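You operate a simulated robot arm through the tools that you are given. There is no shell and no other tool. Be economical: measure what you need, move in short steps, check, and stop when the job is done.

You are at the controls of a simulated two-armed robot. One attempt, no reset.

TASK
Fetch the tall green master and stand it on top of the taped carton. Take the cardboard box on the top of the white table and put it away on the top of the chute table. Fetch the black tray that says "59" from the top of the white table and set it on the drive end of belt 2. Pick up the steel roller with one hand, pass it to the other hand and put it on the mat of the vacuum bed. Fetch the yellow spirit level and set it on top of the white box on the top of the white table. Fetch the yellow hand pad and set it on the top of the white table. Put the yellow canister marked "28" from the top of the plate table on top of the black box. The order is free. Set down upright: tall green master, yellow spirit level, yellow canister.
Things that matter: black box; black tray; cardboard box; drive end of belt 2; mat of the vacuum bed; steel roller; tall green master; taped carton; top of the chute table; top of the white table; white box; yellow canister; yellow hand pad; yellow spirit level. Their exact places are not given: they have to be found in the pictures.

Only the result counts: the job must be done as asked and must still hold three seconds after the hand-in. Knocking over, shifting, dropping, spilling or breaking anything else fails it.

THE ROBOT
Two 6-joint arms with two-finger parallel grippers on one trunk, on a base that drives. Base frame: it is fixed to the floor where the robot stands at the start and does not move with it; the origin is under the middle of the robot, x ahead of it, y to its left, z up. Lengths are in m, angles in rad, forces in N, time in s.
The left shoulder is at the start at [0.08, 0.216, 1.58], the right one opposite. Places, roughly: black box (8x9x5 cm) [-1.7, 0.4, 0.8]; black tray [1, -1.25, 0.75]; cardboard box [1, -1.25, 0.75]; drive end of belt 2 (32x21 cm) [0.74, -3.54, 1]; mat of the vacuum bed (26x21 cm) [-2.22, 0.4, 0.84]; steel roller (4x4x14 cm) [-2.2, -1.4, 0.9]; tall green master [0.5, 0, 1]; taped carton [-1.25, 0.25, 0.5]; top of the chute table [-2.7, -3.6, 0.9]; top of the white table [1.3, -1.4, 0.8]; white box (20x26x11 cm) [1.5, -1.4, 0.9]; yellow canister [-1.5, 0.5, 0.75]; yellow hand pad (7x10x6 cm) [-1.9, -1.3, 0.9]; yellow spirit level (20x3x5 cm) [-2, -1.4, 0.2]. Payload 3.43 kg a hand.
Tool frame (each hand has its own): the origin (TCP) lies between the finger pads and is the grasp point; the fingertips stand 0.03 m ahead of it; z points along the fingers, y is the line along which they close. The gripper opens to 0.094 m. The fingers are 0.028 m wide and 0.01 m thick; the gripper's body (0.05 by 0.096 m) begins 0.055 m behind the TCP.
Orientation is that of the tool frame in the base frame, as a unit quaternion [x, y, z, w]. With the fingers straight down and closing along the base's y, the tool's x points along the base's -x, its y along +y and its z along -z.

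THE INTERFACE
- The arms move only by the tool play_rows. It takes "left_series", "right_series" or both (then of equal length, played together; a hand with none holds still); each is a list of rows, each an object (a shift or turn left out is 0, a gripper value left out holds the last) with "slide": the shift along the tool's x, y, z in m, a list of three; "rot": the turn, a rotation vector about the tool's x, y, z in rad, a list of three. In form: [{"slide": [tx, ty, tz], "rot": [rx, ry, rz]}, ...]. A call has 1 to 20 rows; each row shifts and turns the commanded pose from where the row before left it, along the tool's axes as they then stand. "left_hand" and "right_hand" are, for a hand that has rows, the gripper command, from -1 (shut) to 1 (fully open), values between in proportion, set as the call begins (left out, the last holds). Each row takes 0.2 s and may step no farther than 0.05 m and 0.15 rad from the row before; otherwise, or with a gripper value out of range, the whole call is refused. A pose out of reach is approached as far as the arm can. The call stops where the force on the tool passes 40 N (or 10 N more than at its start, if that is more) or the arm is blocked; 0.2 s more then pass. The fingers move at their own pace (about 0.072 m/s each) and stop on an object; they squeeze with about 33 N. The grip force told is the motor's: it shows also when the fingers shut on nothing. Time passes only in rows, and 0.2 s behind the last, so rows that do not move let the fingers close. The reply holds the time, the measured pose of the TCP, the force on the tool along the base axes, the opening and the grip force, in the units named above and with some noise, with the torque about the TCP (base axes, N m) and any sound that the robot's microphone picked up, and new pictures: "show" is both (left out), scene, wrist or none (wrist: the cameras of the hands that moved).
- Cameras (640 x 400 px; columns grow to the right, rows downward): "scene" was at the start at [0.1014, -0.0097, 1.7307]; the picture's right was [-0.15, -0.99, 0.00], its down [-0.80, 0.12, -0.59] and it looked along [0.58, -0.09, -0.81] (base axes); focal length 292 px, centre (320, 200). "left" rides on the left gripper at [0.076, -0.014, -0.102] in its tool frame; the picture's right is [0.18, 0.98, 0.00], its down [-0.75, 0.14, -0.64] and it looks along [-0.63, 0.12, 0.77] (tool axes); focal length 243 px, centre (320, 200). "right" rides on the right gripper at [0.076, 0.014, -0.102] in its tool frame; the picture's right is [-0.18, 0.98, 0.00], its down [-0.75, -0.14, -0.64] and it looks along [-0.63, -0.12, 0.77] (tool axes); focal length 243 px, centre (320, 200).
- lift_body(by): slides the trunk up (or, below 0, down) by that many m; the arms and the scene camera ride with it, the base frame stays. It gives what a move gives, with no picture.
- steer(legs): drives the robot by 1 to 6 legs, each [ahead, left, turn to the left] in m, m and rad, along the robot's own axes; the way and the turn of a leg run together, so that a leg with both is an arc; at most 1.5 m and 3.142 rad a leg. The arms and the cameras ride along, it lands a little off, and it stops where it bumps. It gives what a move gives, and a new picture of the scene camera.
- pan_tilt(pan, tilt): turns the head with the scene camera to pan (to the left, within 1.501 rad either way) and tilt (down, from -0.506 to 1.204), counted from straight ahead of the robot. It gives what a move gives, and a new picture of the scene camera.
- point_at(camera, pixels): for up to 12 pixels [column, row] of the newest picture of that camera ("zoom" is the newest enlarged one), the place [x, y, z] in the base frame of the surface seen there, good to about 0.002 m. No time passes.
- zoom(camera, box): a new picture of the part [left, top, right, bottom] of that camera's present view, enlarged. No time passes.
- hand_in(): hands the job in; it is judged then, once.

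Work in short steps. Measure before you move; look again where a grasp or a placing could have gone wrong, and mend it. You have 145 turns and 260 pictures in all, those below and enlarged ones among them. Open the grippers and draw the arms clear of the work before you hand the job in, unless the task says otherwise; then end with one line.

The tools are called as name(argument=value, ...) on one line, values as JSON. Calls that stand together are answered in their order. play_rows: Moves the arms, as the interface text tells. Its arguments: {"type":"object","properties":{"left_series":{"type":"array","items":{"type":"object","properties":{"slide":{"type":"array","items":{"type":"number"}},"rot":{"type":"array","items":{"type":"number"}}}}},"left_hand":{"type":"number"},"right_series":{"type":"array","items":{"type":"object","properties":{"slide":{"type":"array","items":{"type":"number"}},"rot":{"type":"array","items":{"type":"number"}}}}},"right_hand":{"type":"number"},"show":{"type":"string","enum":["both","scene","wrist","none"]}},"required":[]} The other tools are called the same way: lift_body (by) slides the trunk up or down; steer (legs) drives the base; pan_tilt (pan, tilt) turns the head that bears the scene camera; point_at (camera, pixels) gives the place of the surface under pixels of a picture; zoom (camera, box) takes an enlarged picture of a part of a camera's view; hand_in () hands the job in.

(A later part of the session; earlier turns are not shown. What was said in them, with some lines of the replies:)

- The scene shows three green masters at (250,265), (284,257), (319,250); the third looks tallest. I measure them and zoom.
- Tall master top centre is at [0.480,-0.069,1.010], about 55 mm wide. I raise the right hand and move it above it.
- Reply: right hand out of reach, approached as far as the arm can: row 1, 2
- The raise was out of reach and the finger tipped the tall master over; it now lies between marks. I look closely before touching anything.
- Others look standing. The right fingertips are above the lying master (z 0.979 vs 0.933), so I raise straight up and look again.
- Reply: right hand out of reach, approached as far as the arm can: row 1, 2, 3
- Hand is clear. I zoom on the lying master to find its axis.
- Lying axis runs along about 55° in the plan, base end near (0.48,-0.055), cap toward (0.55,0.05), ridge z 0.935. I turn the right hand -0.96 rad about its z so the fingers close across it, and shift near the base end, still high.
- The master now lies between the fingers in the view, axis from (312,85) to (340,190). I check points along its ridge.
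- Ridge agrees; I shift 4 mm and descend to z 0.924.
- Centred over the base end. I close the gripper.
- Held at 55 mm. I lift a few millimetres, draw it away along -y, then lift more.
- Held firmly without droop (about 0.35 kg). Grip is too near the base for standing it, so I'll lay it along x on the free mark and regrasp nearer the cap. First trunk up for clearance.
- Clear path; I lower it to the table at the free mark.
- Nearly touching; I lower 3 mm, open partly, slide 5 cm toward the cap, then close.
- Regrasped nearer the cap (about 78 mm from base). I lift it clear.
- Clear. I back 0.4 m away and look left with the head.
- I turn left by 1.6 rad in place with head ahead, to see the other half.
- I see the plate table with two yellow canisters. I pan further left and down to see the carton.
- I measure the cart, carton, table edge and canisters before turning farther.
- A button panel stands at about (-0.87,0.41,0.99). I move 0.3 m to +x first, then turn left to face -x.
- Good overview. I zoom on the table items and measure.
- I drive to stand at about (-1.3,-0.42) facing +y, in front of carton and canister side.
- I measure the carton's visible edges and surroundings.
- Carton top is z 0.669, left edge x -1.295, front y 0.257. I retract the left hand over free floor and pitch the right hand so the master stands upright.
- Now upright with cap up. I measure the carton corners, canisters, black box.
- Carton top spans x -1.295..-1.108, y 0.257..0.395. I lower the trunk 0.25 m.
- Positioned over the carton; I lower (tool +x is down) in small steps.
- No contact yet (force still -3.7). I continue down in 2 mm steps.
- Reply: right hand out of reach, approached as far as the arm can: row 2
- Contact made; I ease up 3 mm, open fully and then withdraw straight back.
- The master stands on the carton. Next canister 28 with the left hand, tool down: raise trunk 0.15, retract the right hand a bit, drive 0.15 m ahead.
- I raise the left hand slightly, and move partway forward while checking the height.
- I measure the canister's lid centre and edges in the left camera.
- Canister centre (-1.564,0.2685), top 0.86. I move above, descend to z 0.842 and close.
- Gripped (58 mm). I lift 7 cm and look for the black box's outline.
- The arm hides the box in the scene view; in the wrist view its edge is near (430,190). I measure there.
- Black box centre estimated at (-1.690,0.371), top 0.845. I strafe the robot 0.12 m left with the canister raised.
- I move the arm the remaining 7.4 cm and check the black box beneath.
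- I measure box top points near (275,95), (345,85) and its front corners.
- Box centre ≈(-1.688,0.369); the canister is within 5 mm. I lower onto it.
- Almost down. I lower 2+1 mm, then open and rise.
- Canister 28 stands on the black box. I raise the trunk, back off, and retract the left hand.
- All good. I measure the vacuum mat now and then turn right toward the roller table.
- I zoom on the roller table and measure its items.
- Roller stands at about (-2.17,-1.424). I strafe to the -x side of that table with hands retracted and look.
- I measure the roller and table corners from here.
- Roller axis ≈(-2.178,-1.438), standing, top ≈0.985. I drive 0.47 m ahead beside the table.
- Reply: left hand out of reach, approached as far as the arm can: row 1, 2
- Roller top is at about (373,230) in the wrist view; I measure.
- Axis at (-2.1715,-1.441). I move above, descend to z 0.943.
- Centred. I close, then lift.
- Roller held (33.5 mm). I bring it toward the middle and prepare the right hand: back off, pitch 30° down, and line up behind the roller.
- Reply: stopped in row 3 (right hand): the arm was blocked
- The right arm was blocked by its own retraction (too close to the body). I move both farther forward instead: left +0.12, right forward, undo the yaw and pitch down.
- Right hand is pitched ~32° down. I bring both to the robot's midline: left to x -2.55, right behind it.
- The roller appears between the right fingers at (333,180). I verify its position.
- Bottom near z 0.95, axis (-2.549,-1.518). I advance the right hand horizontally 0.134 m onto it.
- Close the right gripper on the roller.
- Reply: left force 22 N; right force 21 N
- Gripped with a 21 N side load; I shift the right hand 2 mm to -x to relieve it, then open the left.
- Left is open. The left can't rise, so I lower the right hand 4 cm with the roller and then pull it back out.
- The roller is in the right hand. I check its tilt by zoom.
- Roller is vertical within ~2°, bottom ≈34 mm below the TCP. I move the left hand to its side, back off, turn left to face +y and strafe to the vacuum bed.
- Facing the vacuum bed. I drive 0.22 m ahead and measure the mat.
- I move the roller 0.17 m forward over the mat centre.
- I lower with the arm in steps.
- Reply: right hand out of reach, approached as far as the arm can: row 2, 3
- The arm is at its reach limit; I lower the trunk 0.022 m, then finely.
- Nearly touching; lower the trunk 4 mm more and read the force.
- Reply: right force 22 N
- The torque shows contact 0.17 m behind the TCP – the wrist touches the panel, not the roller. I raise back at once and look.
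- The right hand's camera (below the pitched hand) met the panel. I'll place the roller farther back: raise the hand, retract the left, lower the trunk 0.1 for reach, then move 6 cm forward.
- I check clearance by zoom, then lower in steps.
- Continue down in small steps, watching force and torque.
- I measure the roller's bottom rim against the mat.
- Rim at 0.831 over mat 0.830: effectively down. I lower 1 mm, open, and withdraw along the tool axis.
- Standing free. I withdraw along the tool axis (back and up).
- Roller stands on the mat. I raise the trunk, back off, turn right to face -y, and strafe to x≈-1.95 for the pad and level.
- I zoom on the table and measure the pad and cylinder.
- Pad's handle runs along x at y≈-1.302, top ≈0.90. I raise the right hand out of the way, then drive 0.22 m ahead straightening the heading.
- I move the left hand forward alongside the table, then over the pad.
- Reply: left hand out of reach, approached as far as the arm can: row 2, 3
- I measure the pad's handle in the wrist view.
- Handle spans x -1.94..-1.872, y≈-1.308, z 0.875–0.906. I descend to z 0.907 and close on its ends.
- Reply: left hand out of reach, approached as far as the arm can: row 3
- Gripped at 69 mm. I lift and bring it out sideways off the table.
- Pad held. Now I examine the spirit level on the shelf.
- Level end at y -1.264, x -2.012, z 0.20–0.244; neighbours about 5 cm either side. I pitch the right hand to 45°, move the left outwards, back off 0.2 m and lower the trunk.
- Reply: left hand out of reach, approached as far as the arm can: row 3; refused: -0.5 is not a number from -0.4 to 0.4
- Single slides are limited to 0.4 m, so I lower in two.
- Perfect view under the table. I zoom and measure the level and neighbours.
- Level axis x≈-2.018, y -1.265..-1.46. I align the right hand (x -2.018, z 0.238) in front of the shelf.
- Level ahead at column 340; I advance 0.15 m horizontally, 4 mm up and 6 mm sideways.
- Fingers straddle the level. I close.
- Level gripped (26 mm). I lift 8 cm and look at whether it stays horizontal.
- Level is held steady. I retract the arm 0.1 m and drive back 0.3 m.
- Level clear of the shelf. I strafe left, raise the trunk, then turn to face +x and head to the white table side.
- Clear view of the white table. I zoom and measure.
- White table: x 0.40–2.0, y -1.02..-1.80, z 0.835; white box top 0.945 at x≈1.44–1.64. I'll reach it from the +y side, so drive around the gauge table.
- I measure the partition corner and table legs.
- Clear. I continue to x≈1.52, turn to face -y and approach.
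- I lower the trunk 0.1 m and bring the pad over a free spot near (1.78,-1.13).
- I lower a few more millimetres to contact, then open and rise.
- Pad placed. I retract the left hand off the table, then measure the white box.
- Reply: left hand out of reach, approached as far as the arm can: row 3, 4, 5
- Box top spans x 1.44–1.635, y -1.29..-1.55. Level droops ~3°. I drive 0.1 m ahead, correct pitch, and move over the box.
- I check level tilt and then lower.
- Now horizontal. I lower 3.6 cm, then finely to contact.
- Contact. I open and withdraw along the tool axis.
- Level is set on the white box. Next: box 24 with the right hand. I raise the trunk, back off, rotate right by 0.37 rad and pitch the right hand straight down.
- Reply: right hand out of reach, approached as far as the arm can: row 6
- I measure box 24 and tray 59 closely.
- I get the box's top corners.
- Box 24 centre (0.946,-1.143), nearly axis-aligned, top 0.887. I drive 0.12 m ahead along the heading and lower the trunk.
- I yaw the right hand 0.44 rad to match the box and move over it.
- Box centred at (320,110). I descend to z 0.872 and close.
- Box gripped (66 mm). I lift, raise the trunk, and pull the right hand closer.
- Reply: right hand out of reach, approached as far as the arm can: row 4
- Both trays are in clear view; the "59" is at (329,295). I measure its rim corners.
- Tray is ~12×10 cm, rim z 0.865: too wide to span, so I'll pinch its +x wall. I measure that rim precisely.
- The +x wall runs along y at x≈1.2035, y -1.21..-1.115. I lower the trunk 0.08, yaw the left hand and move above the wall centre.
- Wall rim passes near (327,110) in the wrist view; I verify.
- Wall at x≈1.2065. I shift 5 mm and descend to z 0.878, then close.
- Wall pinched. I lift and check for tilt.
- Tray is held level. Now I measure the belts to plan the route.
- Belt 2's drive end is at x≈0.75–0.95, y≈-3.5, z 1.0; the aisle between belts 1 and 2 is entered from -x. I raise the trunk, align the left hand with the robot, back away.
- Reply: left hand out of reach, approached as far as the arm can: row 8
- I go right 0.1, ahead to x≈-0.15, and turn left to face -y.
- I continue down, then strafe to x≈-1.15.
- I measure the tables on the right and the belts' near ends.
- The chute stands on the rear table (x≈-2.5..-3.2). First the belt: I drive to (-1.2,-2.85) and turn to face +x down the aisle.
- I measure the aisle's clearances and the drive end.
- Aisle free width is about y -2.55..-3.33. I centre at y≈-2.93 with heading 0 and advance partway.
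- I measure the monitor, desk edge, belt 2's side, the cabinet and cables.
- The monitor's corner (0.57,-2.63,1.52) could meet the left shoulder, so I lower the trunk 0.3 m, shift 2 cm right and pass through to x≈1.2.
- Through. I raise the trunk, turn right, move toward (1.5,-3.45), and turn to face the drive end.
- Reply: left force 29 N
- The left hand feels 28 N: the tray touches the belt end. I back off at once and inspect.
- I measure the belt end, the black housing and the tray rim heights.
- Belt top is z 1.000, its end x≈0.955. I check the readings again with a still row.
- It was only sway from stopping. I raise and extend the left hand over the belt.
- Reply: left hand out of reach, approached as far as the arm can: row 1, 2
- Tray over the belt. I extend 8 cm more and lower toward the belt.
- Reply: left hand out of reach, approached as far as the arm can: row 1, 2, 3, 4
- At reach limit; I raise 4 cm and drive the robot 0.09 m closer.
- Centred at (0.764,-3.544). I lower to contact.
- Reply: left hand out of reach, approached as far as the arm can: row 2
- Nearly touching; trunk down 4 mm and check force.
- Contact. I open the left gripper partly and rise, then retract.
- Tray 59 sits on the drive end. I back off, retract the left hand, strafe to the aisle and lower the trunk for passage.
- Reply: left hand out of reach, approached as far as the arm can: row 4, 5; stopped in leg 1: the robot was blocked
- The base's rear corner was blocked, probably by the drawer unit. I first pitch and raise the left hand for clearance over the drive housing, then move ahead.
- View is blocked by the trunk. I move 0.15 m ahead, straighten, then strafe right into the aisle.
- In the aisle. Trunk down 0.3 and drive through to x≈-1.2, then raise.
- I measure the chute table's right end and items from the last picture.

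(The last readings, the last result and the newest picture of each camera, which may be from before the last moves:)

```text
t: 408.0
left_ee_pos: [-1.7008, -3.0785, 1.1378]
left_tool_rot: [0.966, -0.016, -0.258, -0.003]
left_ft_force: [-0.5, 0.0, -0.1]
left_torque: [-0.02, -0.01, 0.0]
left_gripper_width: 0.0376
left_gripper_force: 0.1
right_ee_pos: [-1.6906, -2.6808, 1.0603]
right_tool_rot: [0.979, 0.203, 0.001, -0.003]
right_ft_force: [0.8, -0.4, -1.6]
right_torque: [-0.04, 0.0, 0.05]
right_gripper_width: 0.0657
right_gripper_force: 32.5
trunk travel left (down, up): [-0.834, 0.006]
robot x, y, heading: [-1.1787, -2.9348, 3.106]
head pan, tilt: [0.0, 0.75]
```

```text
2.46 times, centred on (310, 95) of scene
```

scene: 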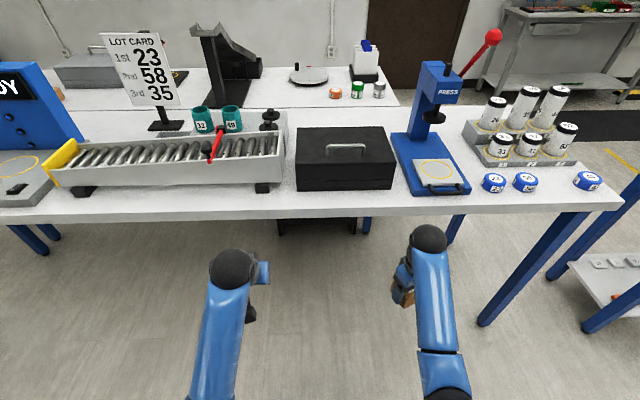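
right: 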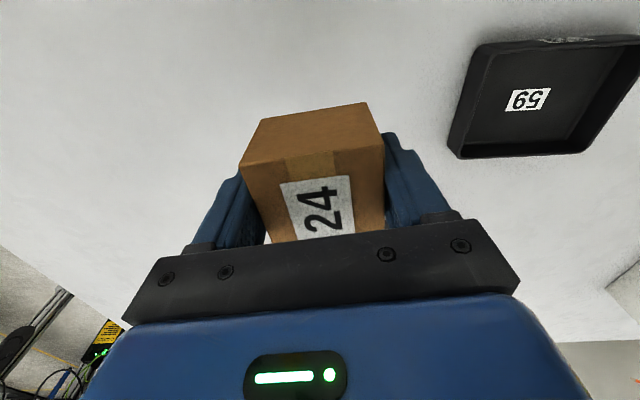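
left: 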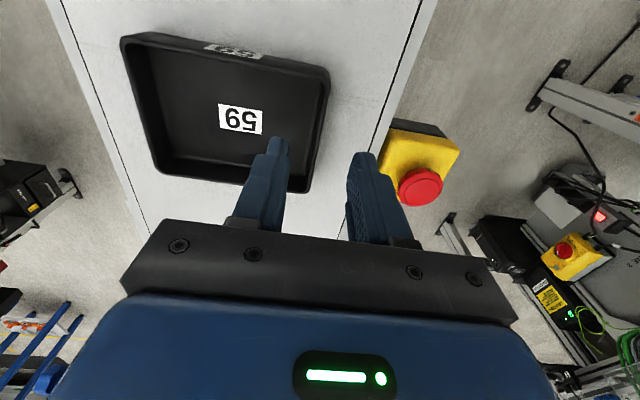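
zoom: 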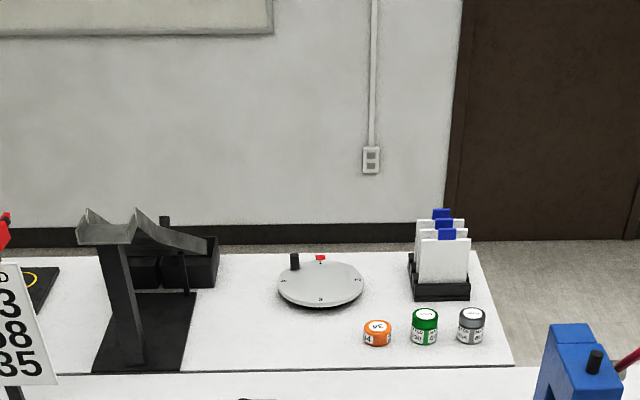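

Free space on the chute table looks available near its back north corner, reached from the north end. I drive around: back, strafe to y≈-0.5, face -y, and go west.

steer(legs=[[-0.15, 0, 0], [0, -1.5, 0], [0, -0.93, 0], [0, 0, 1.606], [0, -1.5, 0]])

```text
t: 431.7
left_ee_pos: [-2.2256, -0.9699, 1.1375]
left_tool_rot: [0.695, 0.672, -0.185, 0.179]
left_ft_force: [0.4, 0.7, -0.2]
left_torque: [0.02, -0.04, 0.0]
left_gripper_width: 0.0375
left_gripper_force: 0.0
right_ee_pos: [-2.6244, -0.9605, 1.0611]
right_tool_rot: [0.549, 0.835, -0.003, -0.004]
right_ft_force: [0.4, 0.2, -0.3]
right_torque: [0.01, 0.03, 0.0]
right_gripper_width: 0.0656
right_gripper_force: 33.2
trunk travel left (down, up): [-0.834, 0.006]
robot x, y, heading: [-2.3691, -0.4488, -1.606]
head pan, tilt: [0.0, 0.75]
```

scene: 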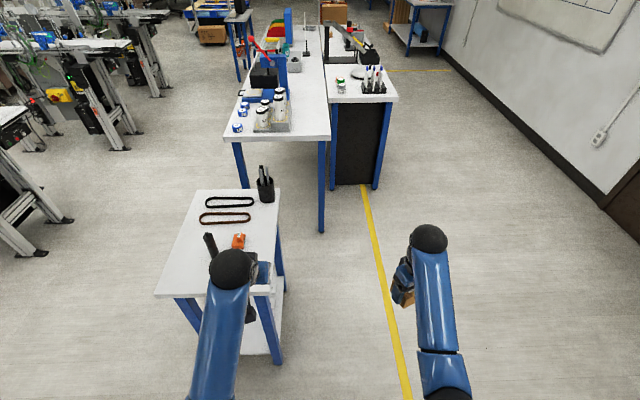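

There is open floor west of the chute table. I measure its width.

point_at(camera="scene", pixels=[[520, 130], [470, 85], [376, 185], [396, 100], [330, 100], [370, 55], [372, 90], [341, 88], [357, 72], [325, 228], [600, 200]])

zoom(camera="scene", box=[290, 10, 450, 130])

```text
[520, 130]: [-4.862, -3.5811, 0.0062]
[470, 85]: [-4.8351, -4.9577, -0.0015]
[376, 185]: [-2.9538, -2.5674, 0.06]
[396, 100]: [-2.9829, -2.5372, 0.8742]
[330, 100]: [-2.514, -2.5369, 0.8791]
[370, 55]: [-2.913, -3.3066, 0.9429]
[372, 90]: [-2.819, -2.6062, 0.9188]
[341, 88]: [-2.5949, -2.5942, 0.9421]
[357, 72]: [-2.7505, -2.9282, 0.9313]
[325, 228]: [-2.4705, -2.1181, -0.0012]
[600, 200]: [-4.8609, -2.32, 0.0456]
```

```text
3.33 times, centred on (370, 70) of scene
```

zoom: 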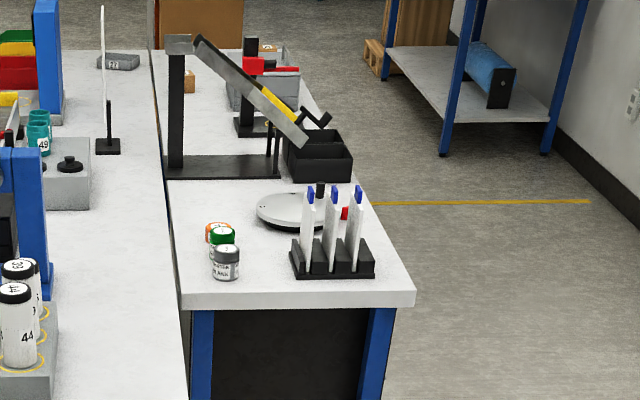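

West of the chute table is wide open. I'll reach over its west edge to a free spot near (-2.66,-3.03). First I move the left hand outwards, then drive to (-3.6,-2.83) facing +x.

play_rows(left_series=[{"slide": [0, 0.045, 0]}, {"slide": [0, 0.045, 0]}, {"slide": [0, 0.045, 0]}, {"slide": [0, 0.045, 0]}, {}], show="none")

steer(legs=[[0, -1.25, 0.035], [1.2, 0, 0], [1.18, 0, 0], [0, 0, 1.571]])

```text
t: 432.9
left_ee_pos: [-2.0472, -0.9821, 1.1375]
left_tool_rot: [0.695, 0.672, -0.183, 0.179]
left_ft_force: [0.1, -0.1, -0.6]
left_torque: [0.0, -0.03, 0.01]
left_gripper_width: 0.0375
left_gripper_force: 0.2
right_ee_pos: [-2.6252, -0.9596, 1.0613]
right_tool_rot: [0.549, 0.836, -0.001, -0.003]
right_ft_force: [0.0, -0.2, -0.9]
right_torque: [-0.02, -0.01, -0.04]
right_gripper_width: 0.0659
right_gripper_force: 32.7
trunk travel left (down, up): [-0.834, 0.006]
robot x, y, heading: [-2.3686, -0.4453, -1.604]
head pan, tilt: [0.0, 0.75]
```

```text
t: 454.4
left_ee_pos: [-3.0274, -2.4201, 1.1378]
left_tool_rot: [-0.052, 0.965, 0.016, 0.256]
left_ft_force: [0.1, 0.0, -0.7]
left_torque: [-0.02, -0.02, 0.0]
left_gripper_width: 0.0375
left_gripper_force: 0.1
right_ee_pos: [-2.9687, -2.9962, 1.0623]
right_tool_rot: [-0.272, 0.962, -0.004, 0.0]
right_ft_force: [0.1, -0.3, -1.3]
right_torque: [0.03, 0.03, -0.01]
right_gripper_width: 0.0659
right_gripper_force: 33.6
trunk travel left (down, up): [-0.834, 0.006]
robot x, y, heading: [-3.5117, -2.8163, 0.107]
head pan, tilt: [0.0, 0.75]
```

scene: 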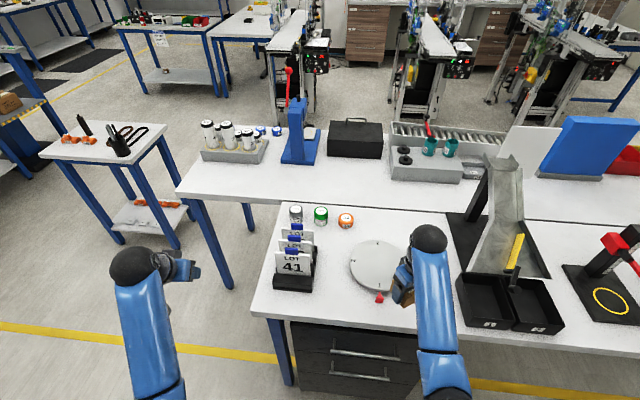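

Free space is visible beside the disc at about (425,300) and behind it at (410,220). I measure.

point_at(camera="scene", pixels=[[398, 310], [398, 322], [458, 275], [463, 320], [405, 275], [380, 297], [378, 265], [395, 220], [440, 212], [345, 220], [448, 300], [395, 295]])

zoom(camera="scene", box=[330, 190, 530, 350])

```text
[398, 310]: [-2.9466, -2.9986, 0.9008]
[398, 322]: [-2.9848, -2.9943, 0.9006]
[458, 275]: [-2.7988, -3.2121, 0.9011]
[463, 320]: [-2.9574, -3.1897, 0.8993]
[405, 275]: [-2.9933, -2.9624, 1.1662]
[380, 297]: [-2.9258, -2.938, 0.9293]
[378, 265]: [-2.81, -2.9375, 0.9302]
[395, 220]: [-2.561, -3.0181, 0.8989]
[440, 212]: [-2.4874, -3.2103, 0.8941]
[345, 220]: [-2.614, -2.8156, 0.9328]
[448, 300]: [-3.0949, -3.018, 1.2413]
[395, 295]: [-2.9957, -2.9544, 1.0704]
```

```text
2.50 times, centred on (430, 270) of scene
5 turns are left
```

zoom: 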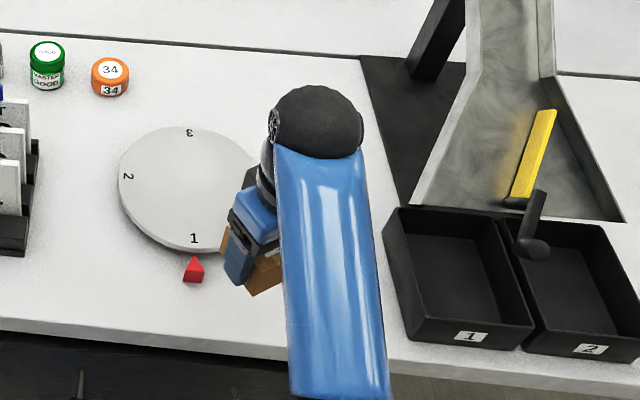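

Few turns remain. I place the box at about (-2.90,-3.075), clear of disc and bins: move over, descend, and touch down.

play_rows(right_series=[{"slide": [-0.0058, -0.0344, 0]}, {"slide": [-0.0058, -0.0344, 0]}, {"slide": [-0.0058, -0.0344, 0]}, {}, {"slide": [0, 0, 0.04]}, {"slide": [0, 0, 0.04]}, {"slide": [0, 0, 0.035]}, {}], show="wrist")

play_rows(right_series=[{"slide": [0, 0, 0.004]}, {"slide": [0, 0, 0.003]}, {"slide": [0, 0, 0.002]}, {}], show="scene")

```text
t: 456.2
left_ee_pos: [-3.0284, -2.4207, 1.1383]
left_tool_rot: [-0.052, 0.965, 0.015, 0.257]
left_ft_force: [0.1, -0.1, -0.5]
left_torque: [0.04, 0.0, 0.03]
left_gripper_width: 0.0379
left_gripper_force: 0.0
right_ee_pos: [-2.898, -3.0726, 0.9464]
right_tool_rot: [-0.272, 0.962, -0.003, 0.0]
right_ft_force: [-0.1, -0.8, -1.2]
right_torque: [-0.01, -0.05, 0.02]
right_gripper_width: 0.0657
right_gripper_force: 33.2
trunk travel left (down, up): [-0.834, 0.006]
robot x, y, heading: [-3.5148, -2.8117, 0.108]
head pan, tilt: [0.0, 0.75]
```

right: 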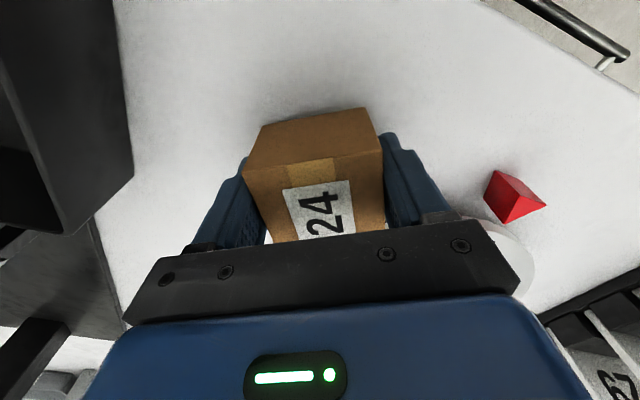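

```text
t: 457.2
left_ee_pos: [-3.0286, -2.4202, 1.1388]
left_tool_rot: [-0.053, 0.965, 0.015, 0.257]
left_ft_force: [0.2, 0.2, 0.1]
left_torque: [0.0, -0.05, -0.03]
left_gripper_width: 0.0374
left_gripper_force: 0.0
right_ee_pos: [-2.8984, -3.0735, 0.9377]
right_tool_rot: [-0.272, 0.962, -0.004, 0.0]
right_ft_force: [-0.4, -0.9, 4.2]
right_torque: [0.14, 0.01, 0.03]
right_gripper_width: 0.0661
right_gripper_force: 33.3
trunk travel left (down, up): [-0.834, 0.006]
robot x, y, heading: [-3.5137, -2.8129, 0.115]
head pan, tilt: [0.0, 0.75]
4 turns are left
```

scene: 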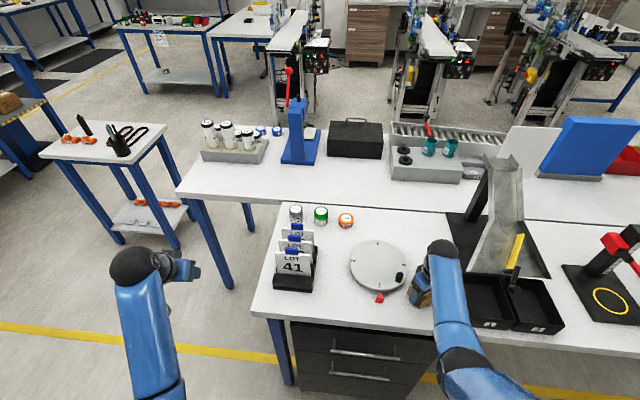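

Contact felt. I open the right gripper, rise straight up, and back the robot off.

play_rows(right_series=[{}, {}, {}, {"slide": [0, 0, -0.03]}, {"slide": [0, 0, -0.04]}, {"slide": [0, 0, -0.04]}, {}], right_hand=1, show="wrist")

steer(legs=[[-0.2, 0, 0]])

```text
t: 458.8
left_ee_pos: [-3.0286, -2.4198, 1.1387]
left_tool_rot: [-0.052, 0.965, 0.016, 0.257]
left_ft_force: [-0.2, -0.7, -0.2]
left_torque: [0.01, 0.02, 0.0]
left_gripper_width: 0.0379
left_gripper_force: 0.0
right_ee_pos: [-2.8992, -3.0711, 1.0462]
right_tool_rot: [-0.272, 0.962, -0.003, -0.001]
right_ft_force: [0.5, -0.1, 0.0]
right_torque: [0.02, -0.02, 0.0]
right_gripper_width: 0.0938
right_gripper_force: 0.0
trunk travel left (down, up): [-0.834, 0.006]
robot x, y, heading: [-3.5104, -2.8144, 0.111]
head pan, tilt: [0.0, 0.75]
```

right: 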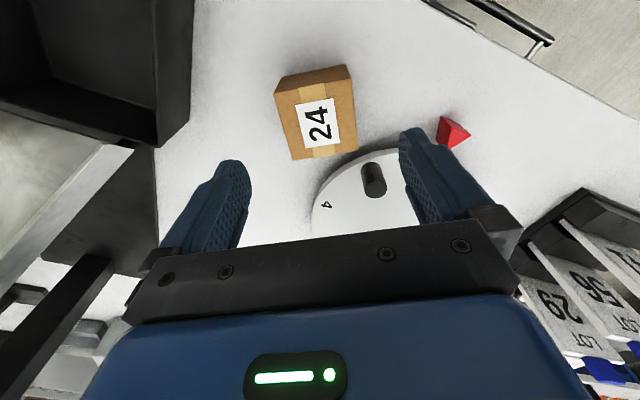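

```text
t: 460.4
left_ee_pos: [-3.2234, -2.4401, 1.1352]
left_tool_rot: [-0.054, 0.965, 0.015, 0.254]
left_ft_force: [0.3, -0.2, -1.1]
left_torque: [-0.02, 0.01, 0.0]
left_gripper_width: 0.0377
left_gripper_force: 0.0
right_ee_pos: [-3.0922, -3.0912, 1.0435]
right_tool_rot: [-0.274, 0.962, -0.002, -0.003]
right_ft_force: [0.6, -0.1, -0.4]
right_torque: [0.0, 0.01, -0.01]
right_gripper_width: 0.094
right_gripper_force: 0.0
trunk travel left (down, up): [-0.834, 0.006]
robot x, y, heading: [-3.7089, -2.8364, 0.11]
head pan, tilt: [0.0, 0.75]
3 turns are left
```

scene: 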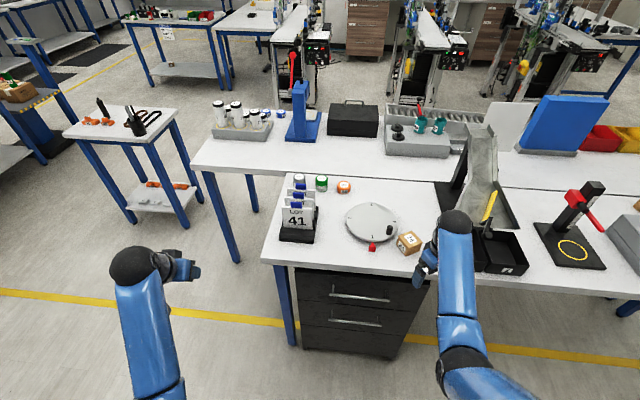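

Box 24 stands on the chute table, and both hands are clear. I open the left gripper fully and hand in.

play_rows(left_series=[{}, {}], left_hand=1, show="none")

hand_in()

```text
t: 461.0
left_ee_pos: [-3.2274, -2.4415, 1.1373]
left_tool_rot: [-0.054, 0.965, 0.015, 0.256]
left_ft_force: [0.9, 0.1, -0.8]
left_torque: [0.01, 0.05, -0.02]
left_gripper_width: 0.0938
left_gripper_force: 0.0
right_ee_pos: [-3.0964, -3.0912, 1.0457]
right_tool_rot: [-0.274, 0.962, -0.003, -0.002]
right_ft_force: [0.0, -0.1, 0.2]
right_torque: [-0.03, 0.0, 0.01]
right_gripper_width: 0.0939
right_gripper_force: 0.2
trunk travel left (down, up): [-0.834, 0.006]
robot x, y, heading: [-3.7115, -2.8362, 0.113]
head pan, tilt: [0.0, 0.75]
```

```text
The job is handed in.
```

I placed all seven items where asked and handed the job in, but three contacts along the way could count against it: I knocked the tall green master over at the start and it may have nudged the master beside it about 4 mm, my wrist camera pressed the vacuum bed's front panel (about 21 N), and the base bumped something beside belt 2's drive end, probably the drawer unit.
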